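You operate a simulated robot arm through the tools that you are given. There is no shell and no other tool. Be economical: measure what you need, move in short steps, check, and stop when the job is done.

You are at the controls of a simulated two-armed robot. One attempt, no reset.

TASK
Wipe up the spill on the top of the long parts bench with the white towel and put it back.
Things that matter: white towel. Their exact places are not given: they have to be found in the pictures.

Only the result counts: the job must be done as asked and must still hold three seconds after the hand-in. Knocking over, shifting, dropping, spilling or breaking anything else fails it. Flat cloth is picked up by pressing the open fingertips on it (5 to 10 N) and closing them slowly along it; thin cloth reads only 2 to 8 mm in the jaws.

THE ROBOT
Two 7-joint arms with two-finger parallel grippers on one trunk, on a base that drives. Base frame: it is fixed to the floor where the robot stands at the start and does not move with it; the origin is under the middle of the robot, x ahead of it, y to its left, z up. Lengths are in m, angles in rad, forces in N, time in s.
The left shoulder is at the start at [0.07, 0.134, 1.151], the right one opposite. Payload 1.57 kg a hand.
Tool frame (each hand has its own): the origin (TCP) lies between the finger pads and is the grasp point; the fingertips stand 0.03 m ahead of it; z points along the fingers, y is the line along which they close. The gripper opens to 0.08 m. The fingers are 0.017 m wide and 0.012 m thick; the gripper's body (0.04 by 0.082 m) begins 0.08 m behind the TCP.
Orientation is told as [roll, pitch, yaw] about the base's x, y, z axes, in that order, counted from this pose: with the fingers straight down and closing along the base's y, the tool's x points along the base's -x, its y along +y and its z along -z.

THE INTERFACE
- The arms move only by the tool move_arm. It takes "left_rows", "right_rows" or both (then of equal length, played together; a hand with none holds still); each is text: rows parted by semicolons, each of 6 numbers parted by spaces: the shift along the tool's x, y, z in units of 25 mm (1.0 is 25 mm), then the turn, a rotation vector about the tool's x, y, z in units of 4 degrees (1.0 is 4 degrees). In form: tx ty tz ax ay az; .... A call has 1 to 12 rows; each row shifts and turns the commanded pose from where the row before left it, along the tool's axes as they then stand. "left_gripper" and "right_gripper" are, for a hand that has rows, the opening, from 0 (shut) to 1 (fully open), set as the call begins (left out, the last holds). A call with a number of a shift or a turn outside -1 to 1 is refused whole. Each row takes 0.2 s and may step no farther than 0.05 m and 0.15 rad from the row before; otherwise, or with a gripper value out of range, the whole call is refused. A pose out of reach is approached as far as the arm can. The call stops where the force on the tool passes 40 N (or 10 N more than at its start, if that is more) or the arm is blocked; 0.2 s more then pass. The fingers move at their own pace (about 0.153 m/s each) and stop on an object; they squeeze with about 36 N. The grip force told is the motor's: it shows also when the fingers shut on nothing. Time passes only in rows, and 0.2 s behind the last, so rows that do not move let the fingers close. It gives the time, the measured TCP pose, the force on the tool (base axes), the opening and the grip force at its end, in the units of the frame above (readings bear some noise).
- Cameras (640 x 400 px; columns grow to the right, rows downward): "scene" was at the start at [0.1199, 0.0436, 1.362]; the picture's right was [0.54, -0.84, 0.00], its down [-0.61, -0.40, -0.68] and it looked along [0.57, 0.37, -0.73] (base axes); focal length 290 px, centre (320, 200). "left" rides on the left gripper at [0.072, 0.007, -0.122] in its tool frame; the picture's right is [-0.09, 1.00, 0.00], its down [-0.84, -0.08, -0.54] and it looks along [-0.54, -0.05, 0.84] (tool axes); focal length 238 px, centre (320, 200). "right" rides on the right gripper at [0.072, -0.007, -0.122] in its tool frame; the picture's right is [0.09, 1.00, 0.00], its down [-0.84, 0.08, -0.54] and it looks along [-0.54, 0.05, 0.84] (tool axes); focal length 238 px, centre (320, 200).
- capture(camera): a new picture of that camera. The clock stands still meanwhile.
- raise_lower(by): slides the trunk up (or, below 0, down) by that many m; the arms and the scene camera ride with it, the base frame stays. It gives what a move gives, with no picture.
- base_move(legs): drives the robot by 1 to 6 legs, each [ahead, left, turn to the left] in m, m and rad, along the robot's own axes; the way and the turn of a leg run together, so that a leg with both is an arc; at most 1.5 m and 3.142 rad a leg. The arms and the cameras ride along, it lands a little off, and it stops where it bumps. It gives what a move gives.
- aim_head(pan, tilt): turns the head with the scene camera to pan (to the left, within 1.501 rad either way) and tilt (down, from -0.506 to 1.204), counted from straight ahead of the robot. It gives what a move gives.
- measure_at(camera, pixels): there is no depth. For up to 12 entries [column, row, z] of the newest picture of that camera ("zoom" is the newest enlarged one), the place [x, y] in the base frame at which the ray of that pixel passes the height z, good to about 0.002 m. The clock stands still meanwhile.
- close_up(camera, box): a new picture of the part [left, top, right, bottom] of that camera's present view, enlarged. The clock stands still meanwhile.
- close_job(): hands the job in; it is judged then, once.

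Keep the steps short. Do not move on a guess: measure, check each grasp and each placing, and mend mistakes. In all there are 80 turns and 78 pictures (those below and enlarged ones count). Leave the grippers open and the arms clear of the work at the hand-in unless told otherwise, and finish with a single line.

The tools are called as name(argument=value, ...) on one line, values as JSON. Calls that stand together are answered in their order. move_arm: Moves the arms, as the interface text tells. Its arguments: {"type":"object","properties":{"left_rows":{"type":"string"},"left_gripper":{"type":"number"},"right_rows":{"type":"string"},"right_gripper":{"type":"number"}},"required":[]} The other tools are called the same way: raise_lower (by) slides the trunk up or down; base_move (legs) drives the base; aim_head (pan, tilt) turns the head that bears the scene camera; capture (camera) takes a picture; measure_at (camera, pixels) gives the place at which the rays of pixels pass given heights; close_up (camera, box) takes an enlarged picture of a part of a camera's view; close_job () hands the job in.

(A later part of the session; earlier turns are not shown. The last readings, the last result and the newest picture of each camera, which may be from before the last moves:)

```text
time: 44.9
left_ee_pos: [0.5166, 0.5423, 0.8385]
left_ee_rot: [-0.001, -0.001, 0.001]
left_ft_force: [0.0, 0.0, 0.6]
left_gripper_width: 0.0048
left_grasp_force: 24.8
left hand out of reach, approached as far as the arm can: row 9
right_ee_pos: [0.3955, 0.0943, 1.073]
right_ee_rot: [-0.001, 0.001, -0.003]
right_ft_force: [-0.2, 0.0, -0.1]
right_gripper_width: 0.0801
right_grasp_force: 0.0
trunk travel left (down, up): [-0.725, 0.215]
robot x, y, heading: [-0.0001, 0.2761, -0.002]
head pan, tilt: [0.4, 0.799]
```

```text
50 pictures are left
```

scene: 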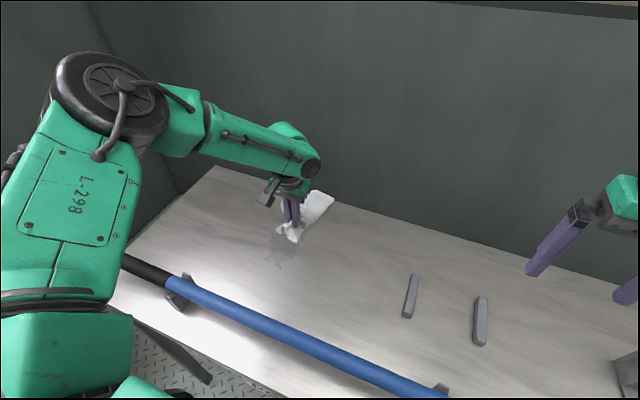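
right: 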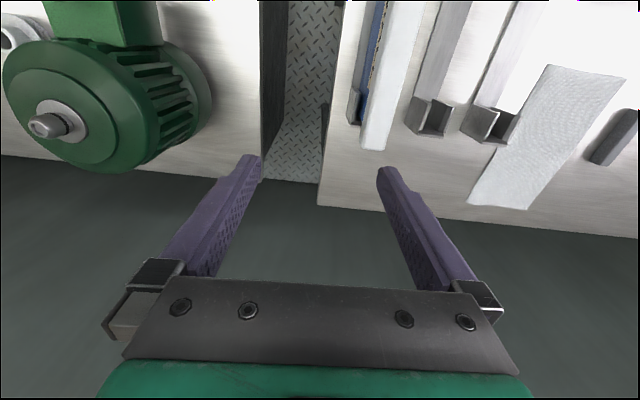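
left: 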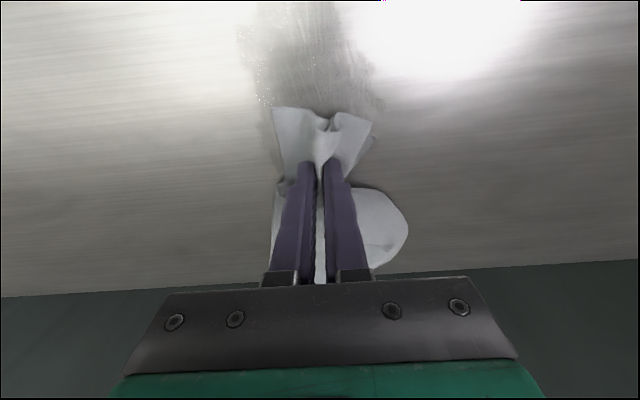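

The pressed lane changed. Lift the towel and look at what remains.

move_arm(left_rows="0 0 -1 0 0 0;0 0 -1 0 0 0;0 0 -1 0 0 0;0 0 -1 0 0 0;0 0 -1 0 0 0;0.5 0 -1 0 0 0;0.5 0 -1 0 0 0;0.5 0 -1 0 0 0;0.5 0 -1 0 0 0;0 0 0 0 0 0")

close_up(camera="scene", box=[210, 200, 370, 300])

capture(camera="left")

```text
time: 47.1
left_ee_pos: [0.4699, 0.5393, 1.0641]
left_ee_rot: [0.0, 0.001, 0.001]
left_ft_force: [-0.4, 0.6, -0.4]
left_gripper_width: 0.0049
left_grasp_force: 25.7
right_ee_pos: [0.3972, 0.0942, 1.0731]
right_ee_rot: [0.001, 0.001, -0.001]
right_ft_force: [-0.2, 0.0, 0.1]
right_gripper_width: 0.08
right_grasp_force: 0.0
trunk travel left (down, up): [-0.725, 0.215]
robot x, y, heading: [0.0005, 0.2752, 0.0]
head pan, tilt: [0.4, 0.799]
```

```text
4.00 times, centred on (290, 250) of scene
```

zoom: 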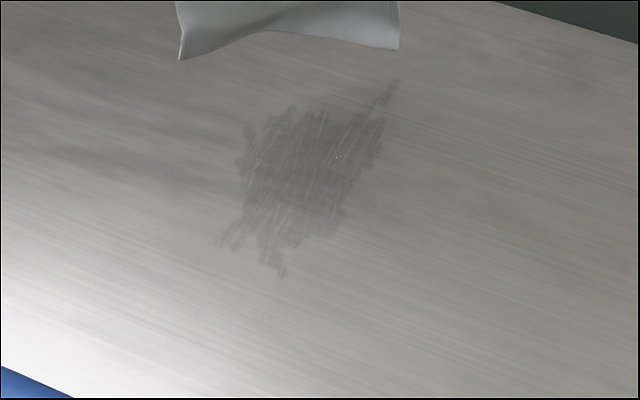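

```text
48 pictures are left
```

left: 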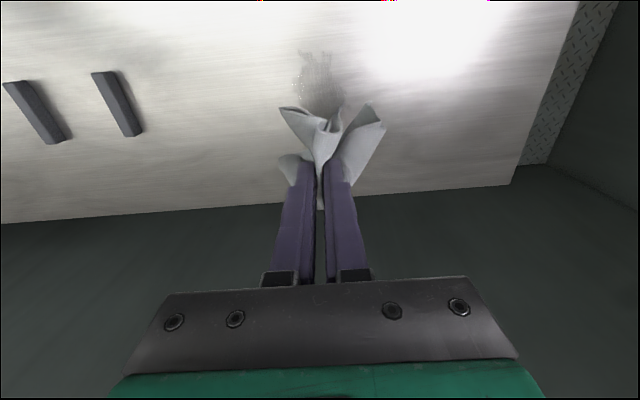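

Most of the liquid is gone; a damp smear remains. Measure its bounds.

measure_at(camera="zoom", pixels=[[220, 240, 0.798], [282, 276, 0.798], [345, 215, 0.798], [385, 130, 0.798], [397, 82, 0.798], [245, 130, 0.798], [300, 110, 0.798]])

```text
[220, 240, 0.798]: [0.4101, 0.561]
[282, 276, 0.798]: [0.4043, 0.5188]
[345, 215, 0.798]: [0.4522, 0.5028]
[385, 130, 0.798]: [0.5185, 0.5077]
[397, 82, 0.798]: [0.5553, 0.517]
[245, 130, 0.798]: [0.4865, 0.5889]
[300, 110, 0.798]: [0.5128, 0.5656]
```

The smear spans x 0.40–0.555, y 0.50–0.59. I drive ahead 0.06 m to gain reach, then wipe in lanes.

base_move(legs=[[0.06, 0, 0]])

```text
time: 48.1
left_ee_pos: [0.5256, 0.5399, 1.0634]
left_ee_rot: [0.0, -0.003, 0.001]
left_ft_force: [0.2, 0.4, 0.3]
left_gripper_width: 0.005
left_grasp_force: 25.2
right_ee_pos: [0.4538, 0.0945, 1.0744]
right_ee_rot: [0.0, -0.003, -0.002]
right_ft_force: [-1.3, 0.0, -0.1]
right_gripper_width: 0.0802
right_grasp_force: 0.0
trunk travel left (down, up): [-0.725, 0.215]
robot x, y, heading: [0.0575, 0.2769, 0.0]
head pan, tilt: [0.4, 0.799]
```

Lower again, laying the tail away, down to (0.39, 0.51).

move_arm(left_rows="0 -0.1 0.83 0 0 0;0.5 -0.1 0.83 0 0 0;0.5 -0.1 0.83 0 0 0;0.5 -0.1 0.83 0 0 0;0.5 -0.1 0.83 0 0 0;0.5 -0.1 0.83 0 0 0;0.55 -0.1 0.83 0 0 0;0.6 -0.1 0.83 0 0 0;0.6 -0.1 0.83 0 0 0;0.6 -0.1 0.83 0 0 0;0.55 -0.2 0.75 0 0 0;0 0 0 0 0 0")

move_arm(left_rows="0 0 0.12 0 0 0;0 0 0.08 0 0 0;0 0 0 0 0 0")

capture(camera="left")

```text
time: 50.7
left_ee_pos: [0.3919, 0.508, 0.8353]
left_ee_rot: [0.0, -0.001, 0.0]
left_ft_force: [-0.3, 0.3, 0.4]
left_gripper_width: 0.0047
left_grasp_force: 24.7
right_ee_pos: [0.4556, 0.094, 1.0724]
right_ee_rot: [0.0, 0.001, 0.0]
right_ft_force: [-0.6, -0.7, 0.4]
right_gripper_width: 0.0798
right_grasp_force: 0.2
trunk travel left (down, up): [-0.725, 0.215]
robot x, y, heading: [0.061, 0.274, -0.001]
head pan, tilt: [0.4, 0.799]
```

```text
time: 51.5
left_ee_pos: [0.3924, 0.5086, 0.8315]
left_ee_rot: [0.001, -0.003, -0.001]
left_ft_force: [-0.1, 0.8, 14.4]
left_gripper_width: 0.0046
left_grasp_force: 25.2
right_ee_pos: [0.4545, 0.0927, 1.0735]
right_ee_rot: [0.001, 0.0, -0.002]
right_ft_force: [0.1, 0.3, -0.8]
right_gripper_width: 0.0799
right_grasp_force: 0.1
trunk travel left (down, up): [-0.725, 0.215]
robot x, y, heading: [0.0604, 0.2763, 0.002]
head pan, tilt: [0.4, 0.799]
```

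```text
47 pictures are left
```

left: 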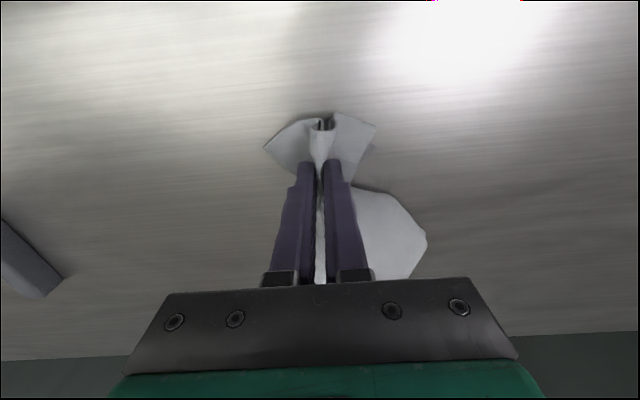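

Pressing 14 N. Lane 1 (y 0.51) forward, then lane 2 (y≈0.53) back.

move_arm(left_rows="-0.6 0 0 0 0 0;-0.6 0 0 0 0 0;-0.6 0 0 0 0 0;-0.6 0 0 0 0 0;-0.6 0 0 0 0 0;-0.6 0 0 0 0 0;-0.6 0 0 0 0 0;-0.6 0 0 0 0 0;-0.6 0 0 0 0 0;-0.6 0 0 0 0 0;-0.6 0 0 0 0 0;0 0.8 0 0 0 0")

move_arm(left_rows="0.6 0 0 0 0 0;0.6 0 0 0 0 0;0.6 0 0 0 0 0;0.6 0 0 0 0 0;0.6 0 0 0 0 0;0.6 0 0 0 0 0;0.6 0 0 0 0 0;0.6 0 0 0 0 0;0.6 0 0 0 0 0;0.6 0 0 0 0 0;0.6 0 0 0 0 0;0 0.8 0 0 0 0")

capture(camera="left")

capture(camera="scene")

```text
time: 54.1
left_ee_pos: [0.5582, 0.5281, 0.8329]
left_ee_rot: [0.0, 0.0, 0.001]
left_ft_force: [0.6, -1.6, 7.0]
left_gripper_width: 0.0048
left_grasp_force: 24.8
right_ee_pos: [0.4547, 0.0931, 1.0728]
right_ee_rot: [0.001, 0.0, -0.003]
right_ft_force: [0.1, 0.5, 0.6]
right_gripper_width: 0.08
right_grasp_force: 0.0
trunk travel left (down, up): [-0.725, 0.215]
robot x, y, heading: [0.057, 0.2745, -0.009]
head pan, tilt: [0.4, 0.799]
```

```text
time: 56.7
left_ee_pos: [0.3913, 0.5481, 0.8327]
left_ee_rot: [0.0, 0.002, 0.002]
left_ft_force: [-0.3, -4.3, 15.7]
left_gripper_width: 0.0048
left_grasp_force: 24.4
right_ee_pos: [0.4547, 0.0932, 1.0733]
right_ee_rot: [0.001, -0.001, -0.002]
right_ft_force: [0.1, -0.4, -0.2]
right_gripper_width: 0.08
right_grasp_force: 0.0
trunk travel left (down, up): [-0.725, 0.215]
robot x, y, heading: [0.0602, 0.2791, -0.004]
head pan, tilt: [0.4, 0.799]
```

```text
46 pictures are left
```

left: 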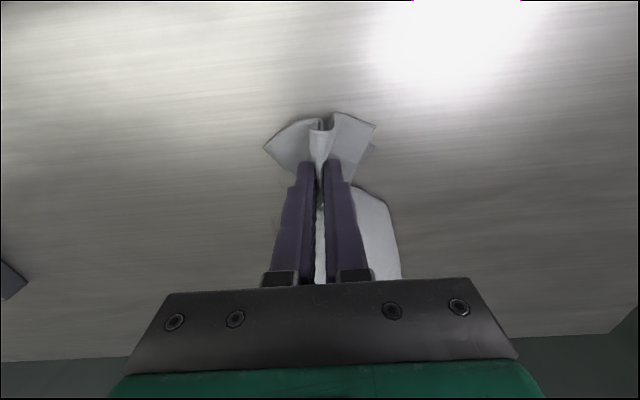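

```text
45 pictures are left
```

scene: 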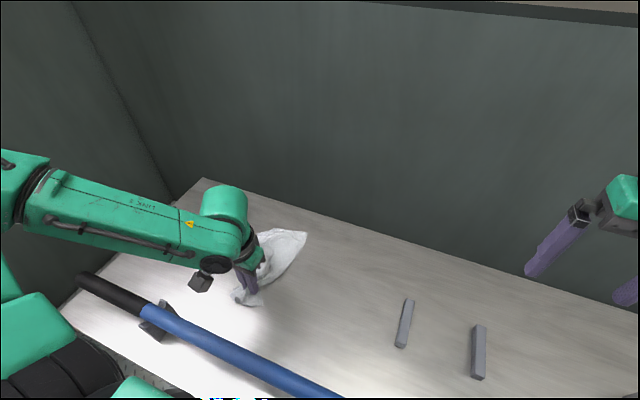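

Going well. Lanes 3 (y 0.548) forward, 4 (0.568) back, 5 (0.588) forward, 6 (0.60) back.

move_arm(left_rows="-0.6 0 0 0 0 0;-0.6 0 0 0 0 0;-0.6 0 0 0 0 0;-0.6 0 0 0 0 0;-0.6 0 0 0 0 0;-0.6 0 0 0 0 0;-0.6 0 0 0 0 0;-0.6 0 0 0 0 0;-0.6 0 0 0 0 0;-0.6 0 0 0 0 0;-0.6 0 0 0 0 0;0 0.8 0 0 0 0")

move_arm(left_rows="0.6 0 0 0 0 0;0.6 0 0 0 0 0;0.6 0 0 0 0 0;0.6 0 0 0 0 0;0.6 0 0 0 0 0;0.6 0 0 0 0 0;0.6 0 0 0 0 0;0.6 0 0 0 0 0;0.6 0 0 0 0 0;0.6 0 0 0 0 0;0.6 0 0 0 0 0;0 0.8 0 0 0 0")

move_arm(left_rows="-0.6 0 0 0 0 0;-0.6 0 0 0 0 0;-0.6 0 0 0 0 0;-0.6 0 0 0 0 0;-0.6 0 0 0 0 0;-0.6 0 0 0 0 0;-0.6 0 0 0 0 0;-0.6 0 0 0 0 0;-0.6 0 0 0 0 0;0 0.5 0 0 0 0;0.6 0 0 0 0 0;0.6 0 0 0 0 0")

move_arm(left_rows="0.6 0 0 0 0 0;0.6 0 0 0 0 0;0.6 0 0 0 0 0;0.6 0 0 0 0 0;0 0 -1 0 0 0;0 0 -1 0 0 0;0 0 -1 0 0 0;0 0 -1 0 0 0;0 0 -1 0 0 0;0 0 -1 0 0 0;0 0 -1 0 0 0;0 0 -1 0 0 0")

capture(camera="scene")

capture(camera="left")

```text
time: 59.3
left_ee_pos: [0.5577, 0.5688, 0.8324]
left_ee_rot: [0.0, -0.003, -0.002]
left_ft_force: [1.2, -2.8, 11.2]
left_gripper_width: 0.0046
left_grasp_force: 25.3
right_ee_pos: [0.4538, 0.0938, 1.0745]
right_ee_rot: [0.001, 0.0, -0.002]
right_ft_force: [-0.6, 0.2, -0.3]
right_gripper_width: 0.08
right_grasp_force: 0.1
trunk travel left (down, up): [-0.725, 0.215]
robot x, y, heading: [0.0624, 0.2774, 0.001]
head pan, tilt: [0.4, 0.799]
```

```text
time: 61.9
left_ee_pos: [0.3951, 0.5863, 0.8316]
left_ee_rot: [0.003, -0.007, -0.001]
left_ft_force: [-0.6, -9.2, 31.7]
left_gripper_width: 0.0045
left_grasp_force: 24.7
right_ee_pos: [0.4535, 0.0901, 1.0739]
right_ee_rot: [0.004, -0.001, -0.001]
right_ft_force: [-0.5, 0.4, 1.0]
right_gripper_width: 0.08
right_grasp_force: 0.1
trunk travel left (down, up): [-0.725, 0.215]
robot x, y, heading: [0.0603, 0.2721, -0.006]
head pan, tilt: [0.4, 0.799]
```

```text
time: 64.5
left_ee_pos: [0.498, 0.6029, 0.833]
left_ee_rot: [-0.001, -0.001, -0.001]
left_ft_force: [0.8, -2.1, 5.6]
left_gripper_width: 0.0047
left_grasp_force: 24.9
right_ee_pos: [0.4554, 0.0943, 1.0724]
right_ee_rot: [0.0, 0.0, -0.001]
right_ft_force: [0.2, 0.4, -0.5]
right_gripper_width: 0.08
right_grasp_force: 0.0
trunk travel left (down, up): [-0.725, 0.215]
robot x, y, heading: [0.0589, 0.2772, -0.001]
head pan, tilt: [0.4, 0.799]
```

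```text
time: 67.1
left_ee_pos: [0.4387, 0.6019, 1.0279]
left_ee_rot: [-0.001, 0.002, 0.0]
left_ft_force: [0.5, 1.2, -0.6]
left_gripper_width: 0.0048
left_grasp_force: 25.2
right_ee_pos: [0.456, 0.0937, 1.0732]
right_ee_rot: [0.002, 0.002, -0.001]
right_ft_force: [-0.3, 0.3, 0.5]
right_gripper_width: 0.08
right_grasp_force: 0.2
trunk travel left (down, up): [-0.725, 0.215]
robot x, y, heading: [0.0647, 0.2741, -0.006]
head pan, tilt: [0.4, 0.799]
```

```text
44 pictures are left
```

scene: 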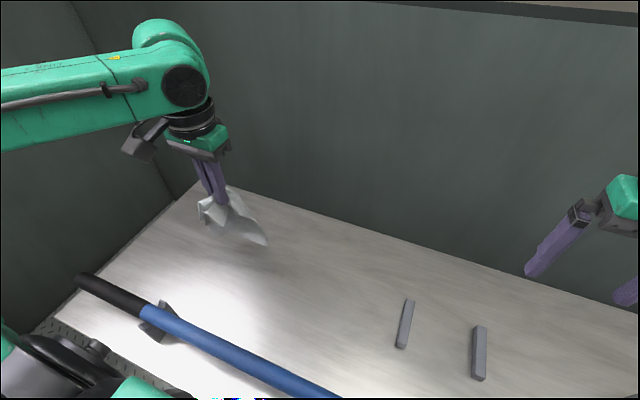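

```text
43 pictures are left
```

left: 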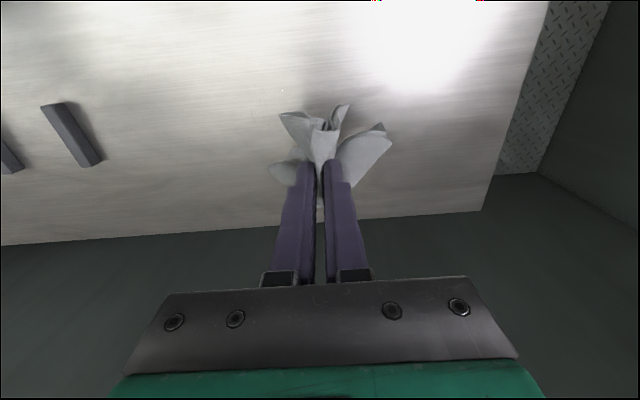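

Looks nearly clean. A tiny dot near left px (282,90); take close-ups.

close_up(camera="left", box=[220, 50, 340, 125])

close_up(camera="scene", box=[190, 190, 350, 290])

```text
5.33 times, centred on (280, 88) of left
```

zoom: 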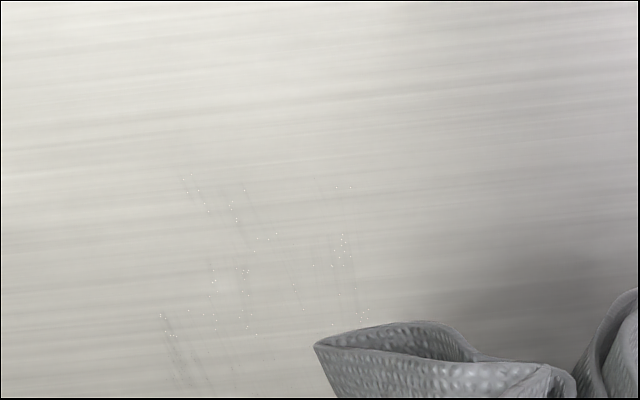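

```text
4.00 times, centred on (270, 240) of scene
```

zoom: 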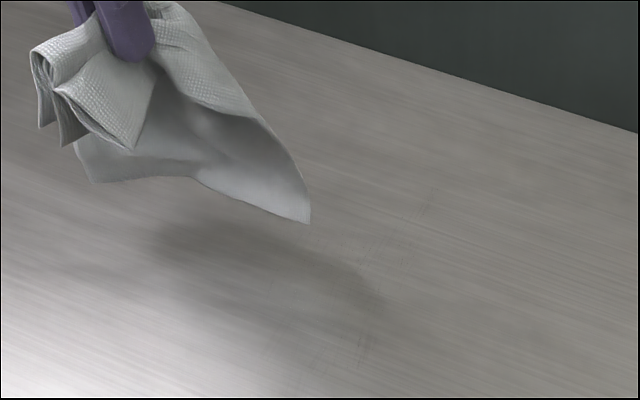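

Only faint traces are left. Measure where they are for one more pass.

measure_at(camera="left", pixels=[[254, 82, 0.798], [286, 85, 0.798], [250, 110, 0.798], [288, 110, 0.798], [258, 123, 0.798]])

measure_at(camera="zoom", pixels=[[360, 350, 0.798], [420, 200, 0.798], [270, 290, 0.798], [300, 340, 0.798]])

```text
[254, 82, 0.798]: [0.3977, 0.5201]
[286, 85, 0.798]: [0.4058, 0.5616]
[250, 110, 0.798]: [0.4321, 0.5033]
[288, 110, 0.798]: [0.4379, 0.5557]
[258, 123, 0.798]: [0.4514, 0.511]
```

```text
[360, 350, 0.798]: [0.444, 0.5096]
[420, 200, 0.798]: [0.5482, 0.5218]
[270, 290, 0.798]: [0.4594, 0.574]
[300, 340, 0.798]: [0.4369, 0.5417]
```

Second pass with offset lanes. Reposition to (0.525, 0.50, 1.06), then lower to (0.385, 0.498) pressing.

move_arm(left_rows="-0.9 -1 -0.4 0 0 0;-0.9 -1 -0.4 0 0 0;-0.9 -1 -0.4 0 0 0;-0.8 -1.0 0 0 0 0;0 -0.1 0 0 0 0;0 0 0 0 0 0")

move_arm(left_rows="0 0 0.83 0 0 0;0.5 0 0.83 0 0 0;0.5 0 0.83 0 0 0;0.5 0 0.83 0 0 0;0.5 0 0.83 0 0 0;0.5 0 0.83 0 0 0;0.55 0 0.83 0 0 0;0.6 0 0.83 0 0 0;0.6 0 0.83 0 0 0;0.6 0 0.83 0 0 0;0.6 0 0.6 0 0 0;0 0 0 0 0 0")

```text
time: 68.5
left_ee_pos: [0.5275, 0.5, 1.0588]
left_ee_rot: [0.0, -0.001, 0.001]
left_ft_force: [0.4, -0.4, -0.1]
left_gripper_width: 0.0051
left_grasp_force: 25.0
right_ee_pos: [0.4563, 0.0942, 1.0721]
right_ee_rot: [-0.002, -0.001, 0.001]
right_ft_force: [-0.7, 0.3, 0.0]
right_gripper_width: 0.0797
right_grasp_force: 0.0
trunk travel left (down, up): [-0.725, 0.215]
robot x, y, heading: [0.0618, 0.2752, -0.001]
head pan, tilt: [0.4, 0.799]
```

```text
time: 71.1
left_ee_pos: [0.3893, 0.4985, 0.8385]
left_ee_rot: [-0.001, 0.0, 0.0]
left_ft_force: [0.8, -0.3, 0.5]
left_gripper_width: 0.0046
left_grasp_force: 25.4
right_ee_pos: [0.4559, 0.0939, 1.0719]
right_ee_rot: [0.0, 0.003, -0.002]
right_ft_force: [-0.3, -0.2, -0.2]
right_gripper_width: 0.0802
right_grasp_force: 0.1
trunk travel left (down, up): [-0.725, 0.215]
robot x, y, heading: [0.0612, 0.2717, 0.002]
head pan, tilt: [0.4, 0.799]
```

move_arm(left_rows="0.2 0 0.2 0 0 0;0 0 0.13 0 0 0;0 0 0 0 0 0")

move_arm(left_rows="-0.65 0 0 0 0 0;-0.65 0 0 0 0 0;-0.65 0 0 0 0 0;-0.65 0 0 0 0 0;-0.65 0 0 0 0 0;-0.65 0 0 0 0 0;-0.65 0 0 0 0 0;-0.65 0 0 0 0 0;-0.65 0 0 0 0 0;-0.65 0 0 0 0 0;-0.65 0 0 0 0 0;0 0.7 0 0 0 0")

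move_arm(left_rows="0.65 0 0 0 0 0;0.65 0 0 0 0 0;0.65 0 0 0 0 0;0.65 0 0 0 0 0;0.65 0 0 0 0 0;0.65 0 0 0 0 0;0.65 0 0 0 0 0;0.65 0 0 0 0 0;0.65 0 0 0 0 0;0.65 0 0 0 0 0;0.65 0 0 0 0 0;0 0.8 0 0 0 0")

move_arm(left_rows="-0.65 0 0 0 0 0;-0.65 0 0 0 0 0;-0.65 0 0 0 0 0;-0.65 0 0 0 0 0;-0.65 0 0 0 0 0;-0.65 0 0 0 0 0;-0.65 0 0 0 0 0;-0.65 0 0 0 0 0;-0.65 0 0 0 0 0;-0.65 0 0 0 0 0;-0.65 0 0 0 0 0;0 0.8 0 0 0 0")

move_arm(left_rows="0.65 0 0 0 0 0;0.65 0 0 0 0 0;0.65 0 0 0 0 0;0.65 0 0 0 0 0;0.65 0 0 0 0 0;0.65 0 0 0 0 0;0.65 0 0 0 0 0;0.65 0 0 0 0 0;0.65 0 0 0 0 0;0.65 0 0 0 0 0;0.65 0 -0.02 0 0 0;0 0.8 -0.03 0 0 0")

move_arm(left_rows="-0.65 0 0.04 0 0 0;-0.65 0 0 0 0 0;-0.65 0 0 0 0 0;-0.65 0 0 0 0 0;-0.65 0 0 0 0 0;-0.65 0 0 0 0 0;-0.65 0 0 0 0 0;-0.65 0 0 0 0 0;0 0 0 0 0 0")

move_arm(left_rows="0 0.5 -1 0 0 0;0 0.5 -1 0 0 0;0 1 -1 0 0 0;0 1 -1 0 0 0;0 1 -1 0 0 0;0 1 -1 0 0 0;0 1 -1 0 0 0;0 0 -1 0 0 0;0 0 -1 0 0 0;0 0 -1 0 0 0;0 0 0 0 0 0")

capture(camera="scene")

capture(camera="left")

```text
time: 71.9
left_ee_pos: [0.3859, 0.4989, 0.8325]
left_ee_rot: [0.004, -0.008, -0.002]
left_ft_force: [3.2, 4.6, 30.0]
left_gripper_width: 0.0046
left_grasp_force: 24.8
right_ee_pos: [0.4535, 0.0932, 1.0741]
right_ee_rot: [0.0, -0.003, -0.001]
right_ft_force: [0.8, -0.3, -0.3]
right_gripper_width: 0.0802
right_grasp_force: 0.1
trunk travel left (down, up): [-0.725, 0.215]
robot x, y, heading: [0.061, 0.2736, -0.0]
head pan, tilt: [0.4, 0.799]
```

```text
time: 72.2
left_ee_pos: [0.3862, 0.4981, 0.8311]
left_ee_rot: [0.001, -0.005, -0.001]
left_ft_force: [-7.9, 1.9, 25.9]
left_gripper_width: 0.0046
left_grasp_force: 25.4
right_ee_pos: [0.454, 0.093, 1.0746]
right_ee_rot: [-0.001, -0.005, -0.001]
right_ft_force: [-0.1, 0.6, -0.4]
right_gripper_width: 0.0802
right_grasp_force: 0.1
trunk travel left (down, up): [-0.725, 0.215]
robot x, y, heading: [0.0608, 0.2773, -0.003]
head pan, tilt: [0.4, 0.799]
stopped in row 1 (left hand): the force on the tool passed its limit (the readings are from after the stop); the commanded pose is now the measured one
```

```text
time: 73.3
left_ee_pos: [0.3819, 0.4972, 0.832]
left_ee_rot: [0.0, -0.011, -0.003]
left_ft_force: [-0.2, -2.7, 17.2]
left_gripper_width: 0.0048
left_grasp_force: 24.9
left hand out of reach, approached as far as the arm can: row 1, 2, 3, 4, 5
right_ee_pos: [0.4551, 0.0932, 1.0736]
right_ee_rot: [0.001, -0.001, -0.003]
right_ft_force: [0.3, 0.3, -1.3]
right_gripper_width: 0.0799
right_grasp_force: 0.1
trunk travel left (down, up): [-0.725, 0.215]
robot x, y, heading: [0.0587, 0.2748, 0.002]
head pan, tilt: [0.4, 0.799]
stopped in row 5 (left hand): the force on the tool passed its limit (the readings are from after the stop); the commanded pose is now the measured one
```

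```text
time: 75.9
left_ee_pos: [0.5592, 0.5197, 0.8315]
left_ee_rot: [0.001, -0.008, -0.002]
left_ft_force: [1.6, -2.3, 9.1]
left_gripper_width: 0.0045
left_grasp_force: 25.4
right_ee_pos: [0.4548, 0.0926, 1.074]
right_ee_rot: [0.001, -0.002, -0.002]
right_ft_force: [0.0, 0.8, 0.4]
right_gripper_width: 0.0797
right_grasp_force: 0.0
trunk travel left (down, up): [-0.725, 0.215]
robot x, y, heading: [0.0602, 0.2749, 0.002]
head pan, tilt: [0.4, 0.799]
```

```text
time: 78.5
left_ee_pos: [0.3815, 0.5405, 0.8332]
left_ee_rot: [0.0, -0.002, 0.0]
left_ft_force: [-1.0, 0.1, 0.4]
left_gripper_width: 0.0048
left_grasp_force: 25.8
right_ee_pos: [0.4561, 0.0952, 1.0725]
right_ee_rot: [-0.001, 0.0, -0.001]
right_ft_force: [-0.4, 0.8, 0.4]
right_gripper_width: 0.0797
right_grasp_force: 0.0
trunk travel left (down, up): [-0.725, 0.215]
robot x, y, heading: [0.0608, 0.2748, -0.003]
head pan, tilt: [0.4, 0.799]
```

```text
time: 80.5
left_ee_pos: [0.5133, 0.5387, 0.8323]
left_ee_rot: [0.004, -0.006, 0.0]
left_ft_force: [-1.0, -0.6, 8.7]
left_gripper_width: 0.0048
left_grasp_force: 24.8
right_ee_pos: [0.4557, 0.094, 1.0728]
right_ee_rot: [0.002, -0.001, -0.002]
right_ft_force: [-1.1, -0.1, 0.2]
right_gripper_width: 0.08
right_grasp_force: 0.1
trunk travel left (down, up): [-0.725, 0.215]
robot x, y, heading: [0.0585, 0.2767, -0.002]
head pan, tilt: [0.4, 0.799]
```

```text
time: 82.9
left_ee_pos: [0.511, 0.6893, 1.0816]
left_ee_rot: [0.001, -0.005, -0.001]
left_ft_force: [-0.1, 0.1, -0.3]
left_gripper_width: 0.0045
left_grasp_force: 25.1
right_ee_pos: [0.456, 0.0953, 1.0736]
right_ee_rot: [0.0, -0.001, 0.0]
right_ft_force: [-1.2, 0.4, 0.1]
right_gripper_width: 0.0799
right_grasp_force: 0.0
trunk travel left (down, up): [-0.725, 0.215]
robot x, y, heading: [0.0599, 0.2756, -0.001]
head pan, tilt: [0.4, 0.799]
```

```text
40 pictures are left
```

scene: 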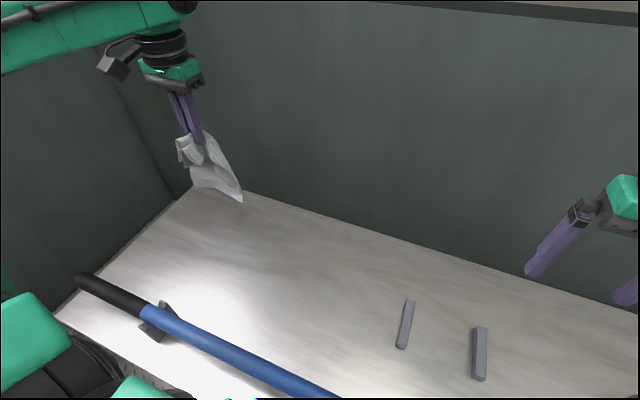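

```text
39 pictures are left
```

left: 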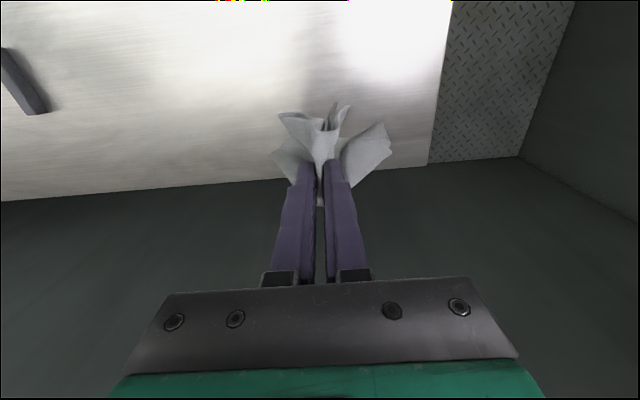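

Some lanes ran with stops, but it looks clean. Close-ups to verify.

close_up(camera="scene", box=[210, 220, 338, 300])

close_up(camera="left", box=[130, 40, 290, 140])

```text
5.00 times, centred on (274, 260) of scene
```

zoom: 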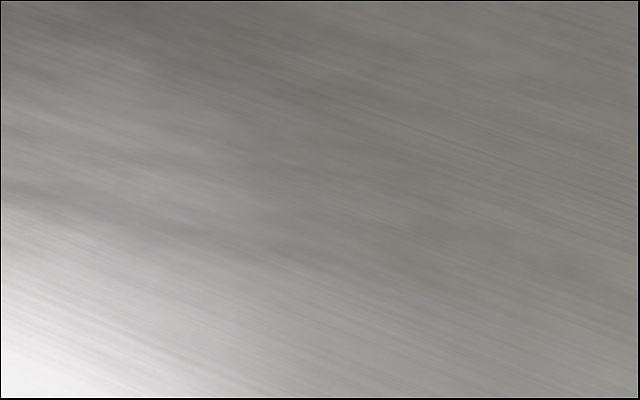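

```text
4.00 times, centred on (210, 90) of left
```

zoom: 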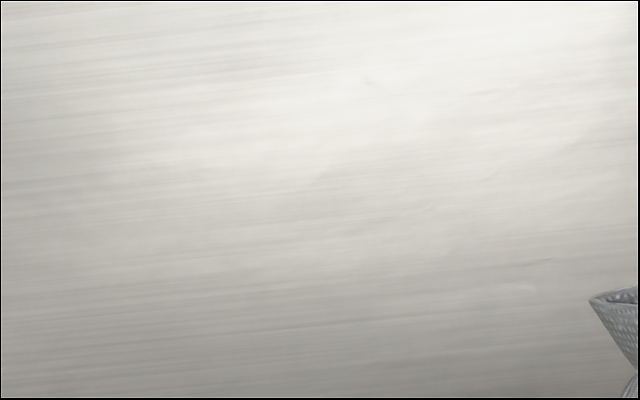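

Nearly spotless; two faint marks at zoom (368,82) and (535,262). Locate them.

measure_at(camera="zoom", pixels=[[368, 82, 0.798], [575, 142, 0.798], [525, 285, 0.798], [545, 262, 0.798], [490, 175, 0.798]])

close_up(camera="left", box=[195, 45, 275, 95])

close_up(camera="left", box=[220, 80, 300, 130])

```text
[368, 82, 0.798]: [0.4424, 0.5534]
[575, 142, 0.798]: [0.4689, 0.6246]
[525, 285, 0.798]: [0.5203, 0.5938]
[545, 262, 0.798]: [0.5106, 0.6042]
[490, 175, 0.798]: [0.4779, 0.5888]
```

```text
8.00 times, centred on (235, 70) of left
```

zoom: 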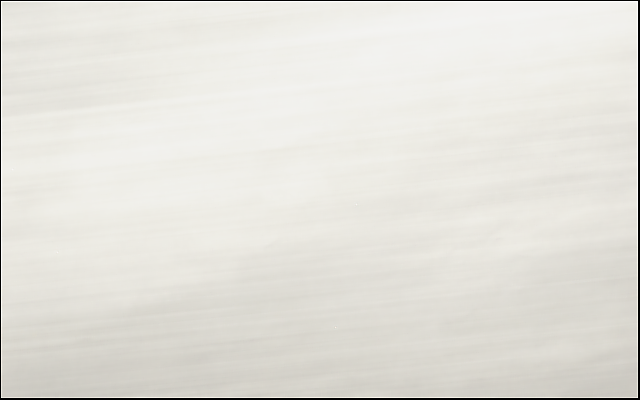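

```text
8.00 times, centred on (260, 105) of left
```

zoom: 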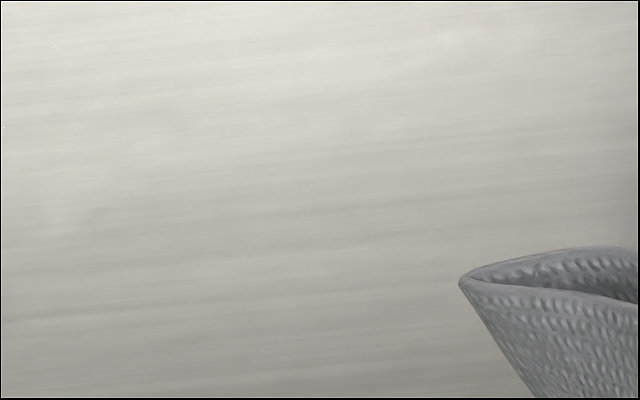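

Only one-pixel specks. I'll do one more cheap pass from the y 0.59 side to be safe.

move_arm(left_rows="-0.3 -1 0 0 0 0;-0.3 -1 0 0 0 0;0 -1 0.3 0 0 0;0 -1 0.5 0 0 0;0 0 0 0 0 0")

move_arm(left_rows="0 0 0.83 0 0 0;0.5 0 0.83 0 0 0;0.5 0 0.83 0 0 0;0.5 0 0.83 0 0 0;0.5 0 0.83 0 0 0;0.5 0 0.83 0 0 0;0.5 0 0.83 0 0 0;0.55 0 0.83 0 0 0;0.55 0 0.83 0 0 0;0.55 0 0.83 0 0 0;0.5 0 0.6 0 0 0;0 0 0 0 0 0")

```text
time: 84.1
left_ee_pos: [0.5266, 0.5887, 1.0591]
left_ee_rot: [0.0, -0.003, -0.002]
left_ft_force: [0.5, -0.3, 0.7]
left_gripper_width: 0.0049
left_grasp_force: 24.9
right_ee_pos: [0.4563, 0.0944, 1.0738]
right_ee_rot: [-0.001, 0.001, -0.003]
right_ft_force: [0.0, 0.7, -0.6]
right_gripper_width: 0.08
right_grasp_force: 0.0
trunk travel left (down, up): [-0.725, 0.215]
robot x, y, heading: [0.059, 0.2742, -0.002]
head pan, tilt: [0.4, 0.799]
```

```text
time: 86.7
left_ee_pos: [0.3983, 0.5872, 0.8389]
left_ee_rot: [-0.001, -0.004, -0.001]
left_ft_force: [0.7, -0.7, 1.0]
left_gripper_width: 0.0046
left_grasp_force: 24.3
right_ee_pos: [0.4567, 0.0942, 1.0731]
right_ee_rot: [0.001, -0.001, -0.003]
right_ft_force: [0.6, -0.1, -0.4]
right_gripper_width: 0.08
right_grasp_force: 0.1
trunk travel left (down, up): [-0.725, 0.215]
robot x, y, heading: [0.0614, 0.2723, -0.001]
head pan, tilt: [0.4, 0.799]
```

move_arm(left_rows="0 0 0.2 0 0 0;0 0 0.07 0 0 0;0 0 0 0 0 0")

```text
time: 87.5
left_ee_pos: [0.3979, 0.5873, 0.8328]
left_ee_rot: [0.002, -0.008, -0.003]
left_ft_force: [0.1, -0.9, 9.9]
left_gripper_width: 0.0048
left_grasp_force: 24.8
right_ee_pos: [0.4548, 0.0921, 1.0725]
right_ee_rot: [0.002, 0.001, -0.003]
right_ft_force: [0.7, 0.0, -0.8]
right_gripper_width: 0.0802
right_grasp_force: 0.0
trunk travel left (down, up): [-0.725, 0.215]
robot x, y, heading: [0.0641, 0.2753, -0.0]
head pan, tilt: [0.4, 0.799]
```

10 N. Sweep lanes y 0.587, 0.57, 0.552, 0.535.

move_arm(left_rows="-0.6 0 0 0 0 0;-0.6 0 0 0 0 0;-0.6 0 0 0 0 0;-0.6 0 0 0 0 0;-0.6 0 0 0 0 0;-0.6 0 0 0 0 0;-0.6 0 0 0 0 0;-0.6 0 0 0 0 0;-0.6 0 0 0 0 0;0 -0.7 0 0 0 0;0 0 0 0 0 0")

move_arm(left_rows="0.6 0 0 0 0 0;0.6 0 0 0 0 0;0.6 0 0 0 0 0;0.6 0 0 0 0 0;0.6 0 0 0 0 0;0.6 0 0 0 0 0;0.6 0 0 0 0 0;0.6 0 0 0 0 0;0.6 0 0 0 0 0;0 -0.7 0 0 0 0;0 0 0 0 0 0")

move_arm(left_rows="-0.6 0 0 0 0 0;-0.6 0 0 0 0 0;-0.6 0 0 0 0 0;-0.6 0 0 0 0 0;-0.6 0 0 0 0 0;-0.6 0 0 0 0 0;-0.6 0 0 0 0 0;-0.6 0 0 0 0 0;-0.6 0 0 0 0 0;-0.6 0 0 0 0 0;0 -0.7 0 0 0 0;0 0 0 0 0 0")

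move_arm(left_rows="0.6 0 0 0 0 0;0.6 0 0 0 0 0;0.6 0 0 0 0 0;0.6 0 0 0 0 0;0.6 0 0 0 0 0;0.6 0 0 0 0 0;0.6 0 0 0 0 0;0.6 0 0 0 0 0;0.6 0 0 0 0 0;0.6 0 0 0 0 0;0 0 0 0 0 0")

move_arm(left_rows="-0.4 0 -1 0 0 0;-0.4 0 -1 0 0 0;-0.4 0 -1 0 0 0;-0.4 0.5 -1 0 0 0;-0.4 0.5 -1 0 0 0;-0.4 0.5 -1 0 0 0;0 0.5 -1 0 0 0;0 1 -1 0 0 0;0 1 -1 0 0 0;0 1 -1 0 0 0;0 1 -1 0 0 0;0 0 0 0 0 0")

close_up(camera="scene", box=[210, 210, 354, 300])

close_up(camera="left", box=[150, 20, 310, 120])

```text
time: 89.9
left_ee_pos: [0.5325, 0.5709, 0.8321]
left_ee_rot: [-0.001, -0.005, -0.001]
left_ft_force: [0.0, 1.4, 6.1]
left_gripper_width: 0.0046
left_grasp_force: 25.2
right_ee_pos: [0.4571, 0.0934, 1.0729]
right_ee_rot: [0.0, 0.001, -0.003]
right_ft_force: [-0.8, -0.2, 0.8]
right_gripper_width: 0.0798
right_grasp_force: 0.1
trunk travel left (down, up): [-0.725, 0.215]
robot x, y, heading: [0.0585, 0.2741, -0.002]
head pan, tilt: [0.4, 0.799]
```

```text
time: 92.3
left_ee_pos: [0.3975, 0.5564, 0.8325]
left_ee_rot: [0.002, -0.006, 0.0]
left_ft_force: [0.1, 3.5, 13.6]
left_gripper_width: 0.0045
left_grasp_force: 25.4
right_ee_pos: [0.455, 0.0946, 1.0736]
right_ee_rot: [0.001, 0.0, -0.003]
right_ft_force: [-0.1, 0.0, 0.3]
right_gripper_width: 0.0799
right_grasp_force: 0.0
trunk travel left (down, up): [-0.725, 0.215]
robot x, y, heading: [0.0569, 0.2797, 0.001]
head pan, tilt: [0.4, 0.799]
```

```text
time: 94.9
left_ee_pos: [0.5476, 0.536, 0.8326]
left_ee_rot: [0.0, -0.004, 0.001]
left_ft_force: [0.8, 1.5, 7.3]
left_gripper_width: 0.0047
left_grasp_force: 25.7
right_ee_pos: [0.4551, 0.093, 1.073]
right_ee_rot: [-0.001, 0.0, -0.004]
right_ft_force: [0.7, -0.7, 0.2]
right_gripper_width: 0.0798
right_grasp_force: 0.1
trunk travel left (down, up): [-0.725, 0.215]
robot x, y, heading: [0.0625, 0.2764, -0.001]
head pan, tilt: [0.4, 0.799]
```

```text
time: 97.3
left_ee_pos: [0.3961, 0.5371, 0.8319]
left_ee_rot: [0.004, -0.007, 0.0]
left_ft_force: [3.3, 0.3, 18.7]
left_gripper_width: 0.0047
left_grasp_force: 25.2
right_ee_pos: [0.4553, 0.0925, 1.0739]
right_ee_rot: [0.002, 0.001, -0.001]
right_ft_force: [0.2, 0.4, -0.2]
right_gripper_width: 0.08
right_grasp_force: 0.1
trunk travel left (down, up): [-0.725, 0.215]
robot x, y, heading: [0.0593, 0.2778, -0.004]
head pan, tilt: [0.4, 0.799]
```

```text
time: 99.9
left_ee_pos: [0.4572, 0.6878, 1.1089]
left_ee_rot: [-0.001, -0.005, 0.0]
left_ft_force: [-0.6, -0.9, 0.4]
left_gripper_width: 0.0047
left_grasp_force: 25.3
right_ee_pos: [0.4542, 0.0937, 1.0722]
right_ee_rot: [0.0, -0.001, -0.003]
right_ft_force: [0.1, -0.1, 0.1]
right_gripper_width: 0.0802
right_grasp_force: 0.1
trunk travel left (down, up): [-0.725, 0.215]
robot x, y, heading: [0.0603, 0.2761, -0.002]
head pan, tilt: [0.4, 0.799]
```

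```text
4.44 times, centred on (282, 255) of scene
```

zoom: 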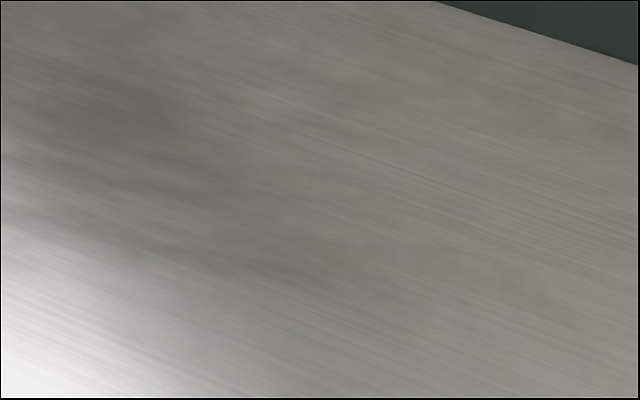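

```text
4.00 times, centred on (230, 70) of left
```

zoom: 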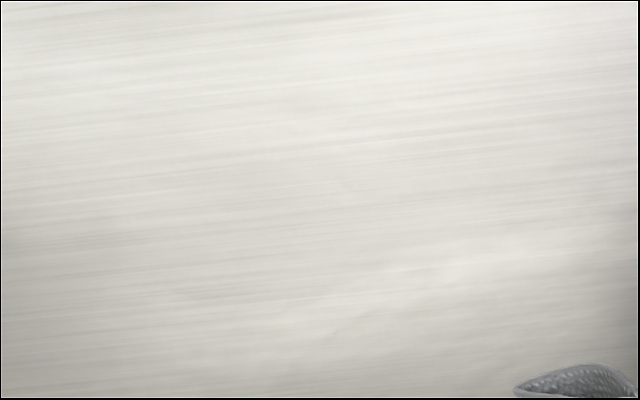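

The bench is clean. Now return: bring the hand in to (0.53, 0.58), then drive back, right and turn as before.

move_arm(left_rows="-0.6 -0.9 -0.2 0 0 0;-0.6 -0.9 -0.2 0 0 0;-0.6 -0.9 -0.2 0 0 0;-0.6 -0.9 -0.2 0 0 0;-0.4 -0.8 0 0 0 0;0 0 0 0 0 0")

base_move(legs=[[-0.165, 0, 0], [0, -0.4, 0], [0, 0, -0.33]])

capture(camera="scene")

capture(camera="left")

```text
time: 101.3
left_ee_pos: [0.5288, 0.5791, 1.1289]
left_ee_rot: [0.0, -0.003, -0.002]
left_ft_force: [-0.3, -0.1, 0.4]
left_gripper_width: 0.0048
left_grasp_force: 25.3
right_ee_pos: [0.4561, 0.0955, 1.0733]
right_ee_rot: [0.0, 0.0, -0.002]
right_ft_force: [0.5, 0.3, -0.2]
right_gripper_width: 0.0801
right_grasp_force: 0.1
trunk travel left (down, up): [-0.725, 0.215]
robot x, y, heading: [0.0617, 0.2717, 0.0]
head pan, tilt: [0.4, 0.799]
```

```text
time: 105.9
left_ee_pos: [0.4422, 0.0095, 1.1293]
left_ee_rot: [0.003, -0.004, -0.33]
left_ft_force: [-0.8, -0.3, -0.1]
left_gripper_width: 0.0048
left_grasp_force: 25.5
right_ee_pos: [0.2182, -0.4245, 1.0732]
right_ee_rot: [-0.002, 0.002, -0.331]
right_ft_force: [0.1, -0.3, 0.0]
right_gripper_width: 0.0801
right_grasp_force: 0.0
trunk travel left (down, up): [-0.725, 0.215]
robot x, y, heading: [-0.0972, -0.1245, -0.331]
head pan, tilt: [0.4, 0.799]
```

```text
32 pictures are left
```

scene: 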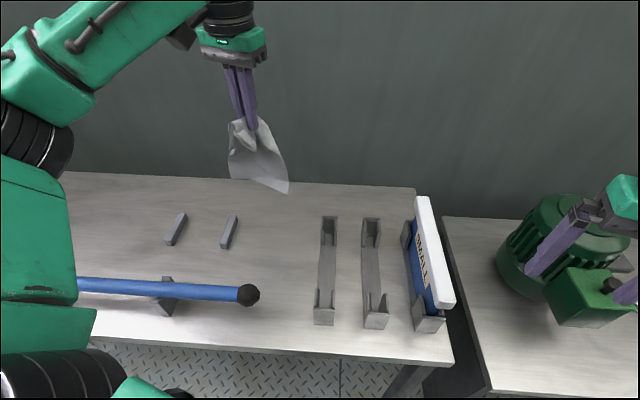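

```text
31 pictures are left
```

left: 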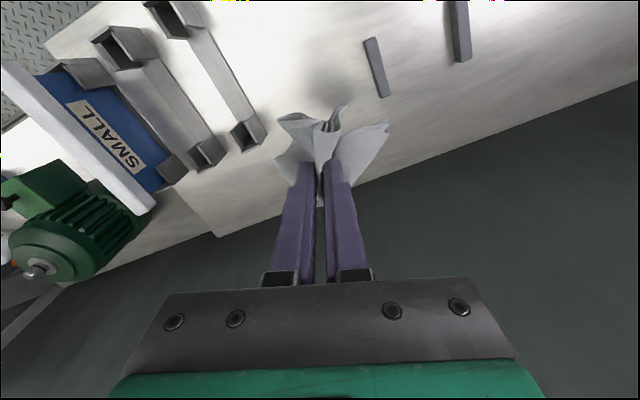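

The hand is over the towel's place. Drive 0.06 m straight toward the bench for reach, then square the yaw and move out to (0.575, 0, 1.05).

base_move(legs=[[0.057, 0.019, 0]])

move_arm(left_rows="0 0 0 0 0 -1;0 0 0 0 0 -1;0 0 0 0 0 -1;0 0 0 0 0 -1;0 0 0 0 0 -0.72;0 0 0 0 0 0")

```text
time: 106.8
left_ee_pos: [0.4975, 0.0093, 1.1321]
left_ee_rot: [0.001, -0.006, -0.327]
left_ft_force: [-0.7, 0.2, 0.4]
left_gripper_width: 0.0048
left_grasp_force: 25.1
right_ee_pos: [0.2742, -0.4257, 1.0743]
right_ee_rot: [0.001, -0.004, -0.331]
right_ft_force: [-1.0, -0.5, 0.7]
right_gripper_width: 0.08
right_grasp_force: 0.1
trunk travel left (down, up): [-0.725, 0.215]
robot x, y, heading: [-0.042, -0.1298, -0.33]
head pan, tilt: [0.4, 0.799]
```

```text
time: 108.2
left_ee_pos: [0.5029, 0.0095, 1.1311]
left_ee_rot: [0.002, -0.004, 0.003]
left_ft_force: [-0.1, -0.4, 0.1]
left_gripper_width: 0.0048
left_grasp_force: 25.0
right_ee_pos: [0.2776, -0.4262, 1.0728]
right_ee_rot: [-0.002, 0.0, -0.329]
right_ft_force: [0.2, 0.5, -0.2]
right_gripper_width: 0.0801
right_grasp_force: 0.0
trunk travel left (down, up): [-0.725, 0.215]
robot x, y, heading: [-0.0397, -0.1274, -0.33]
head pan, tilt: [0.4, 0.799]
```

move_arm(left_rows="-0.8 -0.1 0.6 0 0 0;-0.8 -0.1 0.6 0 0 0;-0.8 -0.1 0.6 0 0 0;-0.7 -0.1 0.6 0 0 0;0 0 0.5 0 0 0;0 0 0.5 0 0 0;0 0 0 0 0 0")

capture(camera="scene")

```text
time: 109.8
left_ee_pos: [0.579, -0.0024, 1.0444]
left_ee_rot: [0.0, -0.003, 0.001]
left_ft_force: [-0.9, 0.3, -0.6]
left_gripper_width: 0.0045
left_grasp_force: 25.2
right_ee_pos: [0.2759, -0.4262, 1.0719]
right_ee_rot: [-0.001, -0.001, -0.329]
right_ft_force: [0.5, -0.1, 0.0]
right_gripper_width: 0.0799
right_grasp_force: 0.0
trunk travel left (down, up): [-0.725, 0.215]
robot x, y, heading: [-0.0405, -0.1268, -0.329]
head pan, tilt: [0.4, 0.799]
```

```text
30 pictures are left
```

scene: 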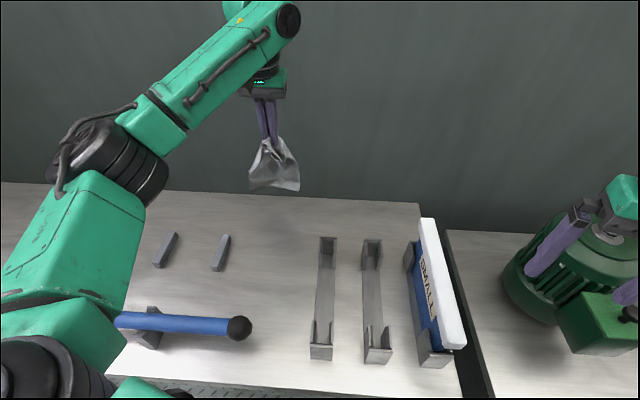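

Lay it: down and back toward the robot, ending near (0.40, 0, 0.838).

move_arm(left_rows="0 0 0.7 0 0 0;0.3 0 0.7 0 0 0;0.5 0 0.7 0 0 0;0.7 0 0.7 0 0 0;0.7 0 0.7 0 0 0;0.7 0 0.7 0 0 0;0.8 0 0.7 0 0 0;0.8 0 0.7 0 0 0;0.8 0 0.7 0 0 0;0.9 0 0.7 0 0 0;0.9 0 0.7 0 0 0;0 0 0.4 0 0 0")

capture(camera="left")

capture(camera="scene")

```text
time: 112.5
left_ee_pos: [0.4039, -0.0002, 0.8424]
left_ee_rot: [-0.002, -0.003, 0.002]
left_ft_force: [0.6, 0.6, 0.7]
left_gripper_width: 0.0047
left_grasp_force: 25.6
right_ee_pos: [0.2769, -0.4274, 1.0728]
right_ee_rot: [0.0, 0.0, -0.33]
right_ft_force: [-1.2, -0.2, 0.0]
right_gripper_width: 0.08
right_grasp_force: 0.0
trunk travel left (down, up): [-0.725, 0.215]
robot x, y, heading: [-0.0366, -0.1277, -0.326]
head pan, tilt: [0.4, 0.799]
```

```text
29 pictures are left
```

left: 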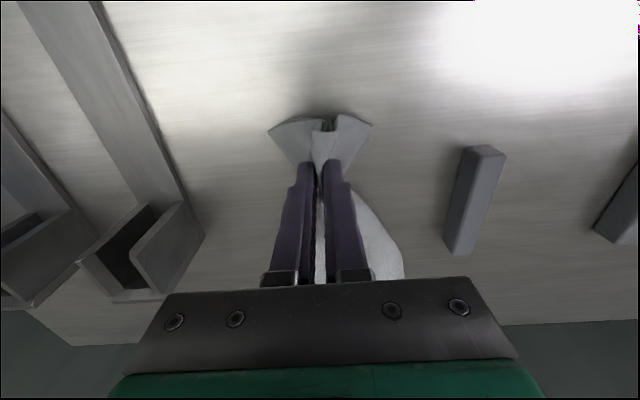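

```text
28 pictures are left
```

scene: 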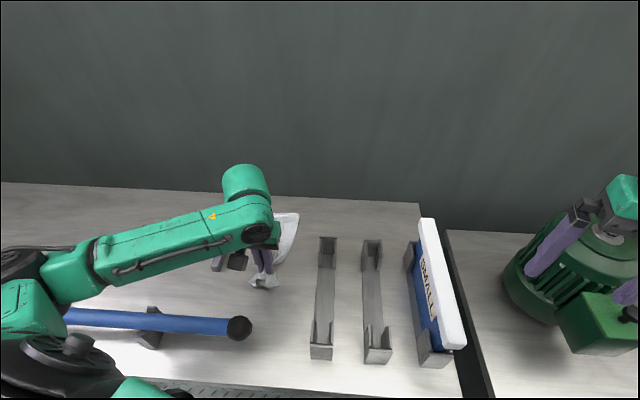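

Towel lies in its place. Lower just short of pressing, then open the fingers slowly so they spread the cloth.

move_arm(left_rows="0.1 0 0.2 0 0 0;0 0 0.14 0 0 0;0 0 0 0 0 0")

move_arm(left_rows="0 0 0 0 0 0;0 0 0 0 0 0", left_gripper=0.3)

move_arm(left_rows="0 0 0 0 0 0;0 0 0 0 0 0", left_gripper=0.8)

capture(camera="left")

```text
time: 113.2
left_ee_pos: [0.3992, -0.0012, 0.8344]
left_ee_rot: [0.0, -0.006, 0.002]
left_ft_force: [0.2, 0.6, 3.9]
left_gripper_width: 0.0047
left_grasp_force: 25.1
right_ee_pos: [0.2778, -0.4266, 1.0726]
right_ee_rot: [-0.001, 0.0, -0.33]
right_ft_force: [0.0, 0.4, 0.4]
right_gripper_width: 0.08
right_grasp_force: 0.0
trunk travel left (down, up): [-0.725, 0.215]
robot x, y, heading: [-0.0391, -0.1263, -0.331]
head pan, tilt: [0.4, 0.799]
```

```text
time: 113.8
left_ee_pos: [0.4003, -0.0018, 0.8346]
left_ee_rot: [0.001, -0.005, 0.002]
left_ft_force: [-0.4, -0.3, 3.4]
left_gripper_width: 0.0232
left_grasp_force: 0.1
right_ee_pos: [0.2768, -0.426, 1.0736]
right_ee_rot: [0.001, 0.0, -0.33]
right_ft_force: [-0.3, 0.4, -0.1]
right_gripper_width: 0.0799
right_grasp_force: 0.0
trunk travel left (down, up): [-0.725, 0.215]
robot x, y, heading: [-0.0407, -0.1289, -0.33]
head pan, tilt: [0.4, 0.799]
```

```text
time: 114.5
left_ee_pos: [0.3993, -0.0013, 0.8329]
left_ee_rot: [-0.001, -0.006, 0.001]
left_ft_force: [0.0, -0.3, 4.0]
left_gripper_width: 0.0633
left_grasp_force: 0.0
right_ee_pos: [0.2772, -0.427, 1.0731]
right_ee_rot: [0.0, -0.002, -0.33]
right_ft_force: [-0.1, 0.5, 0.3]
right_gripper_width: 0.0798
right_grasp_force: 0.1
trunk travel left (down, up): [-0.725, 0.215]
robot x, y, heading: [-0.0392, -0.1286, -0.335]
head pan, tilt: [0.4, 0.799]
```

```text
27 pictures are left
```

left: 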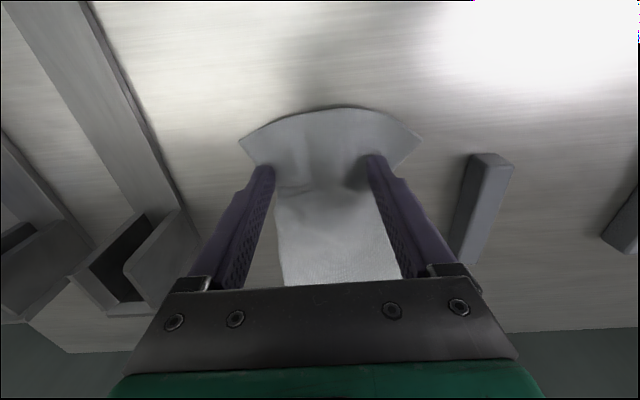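

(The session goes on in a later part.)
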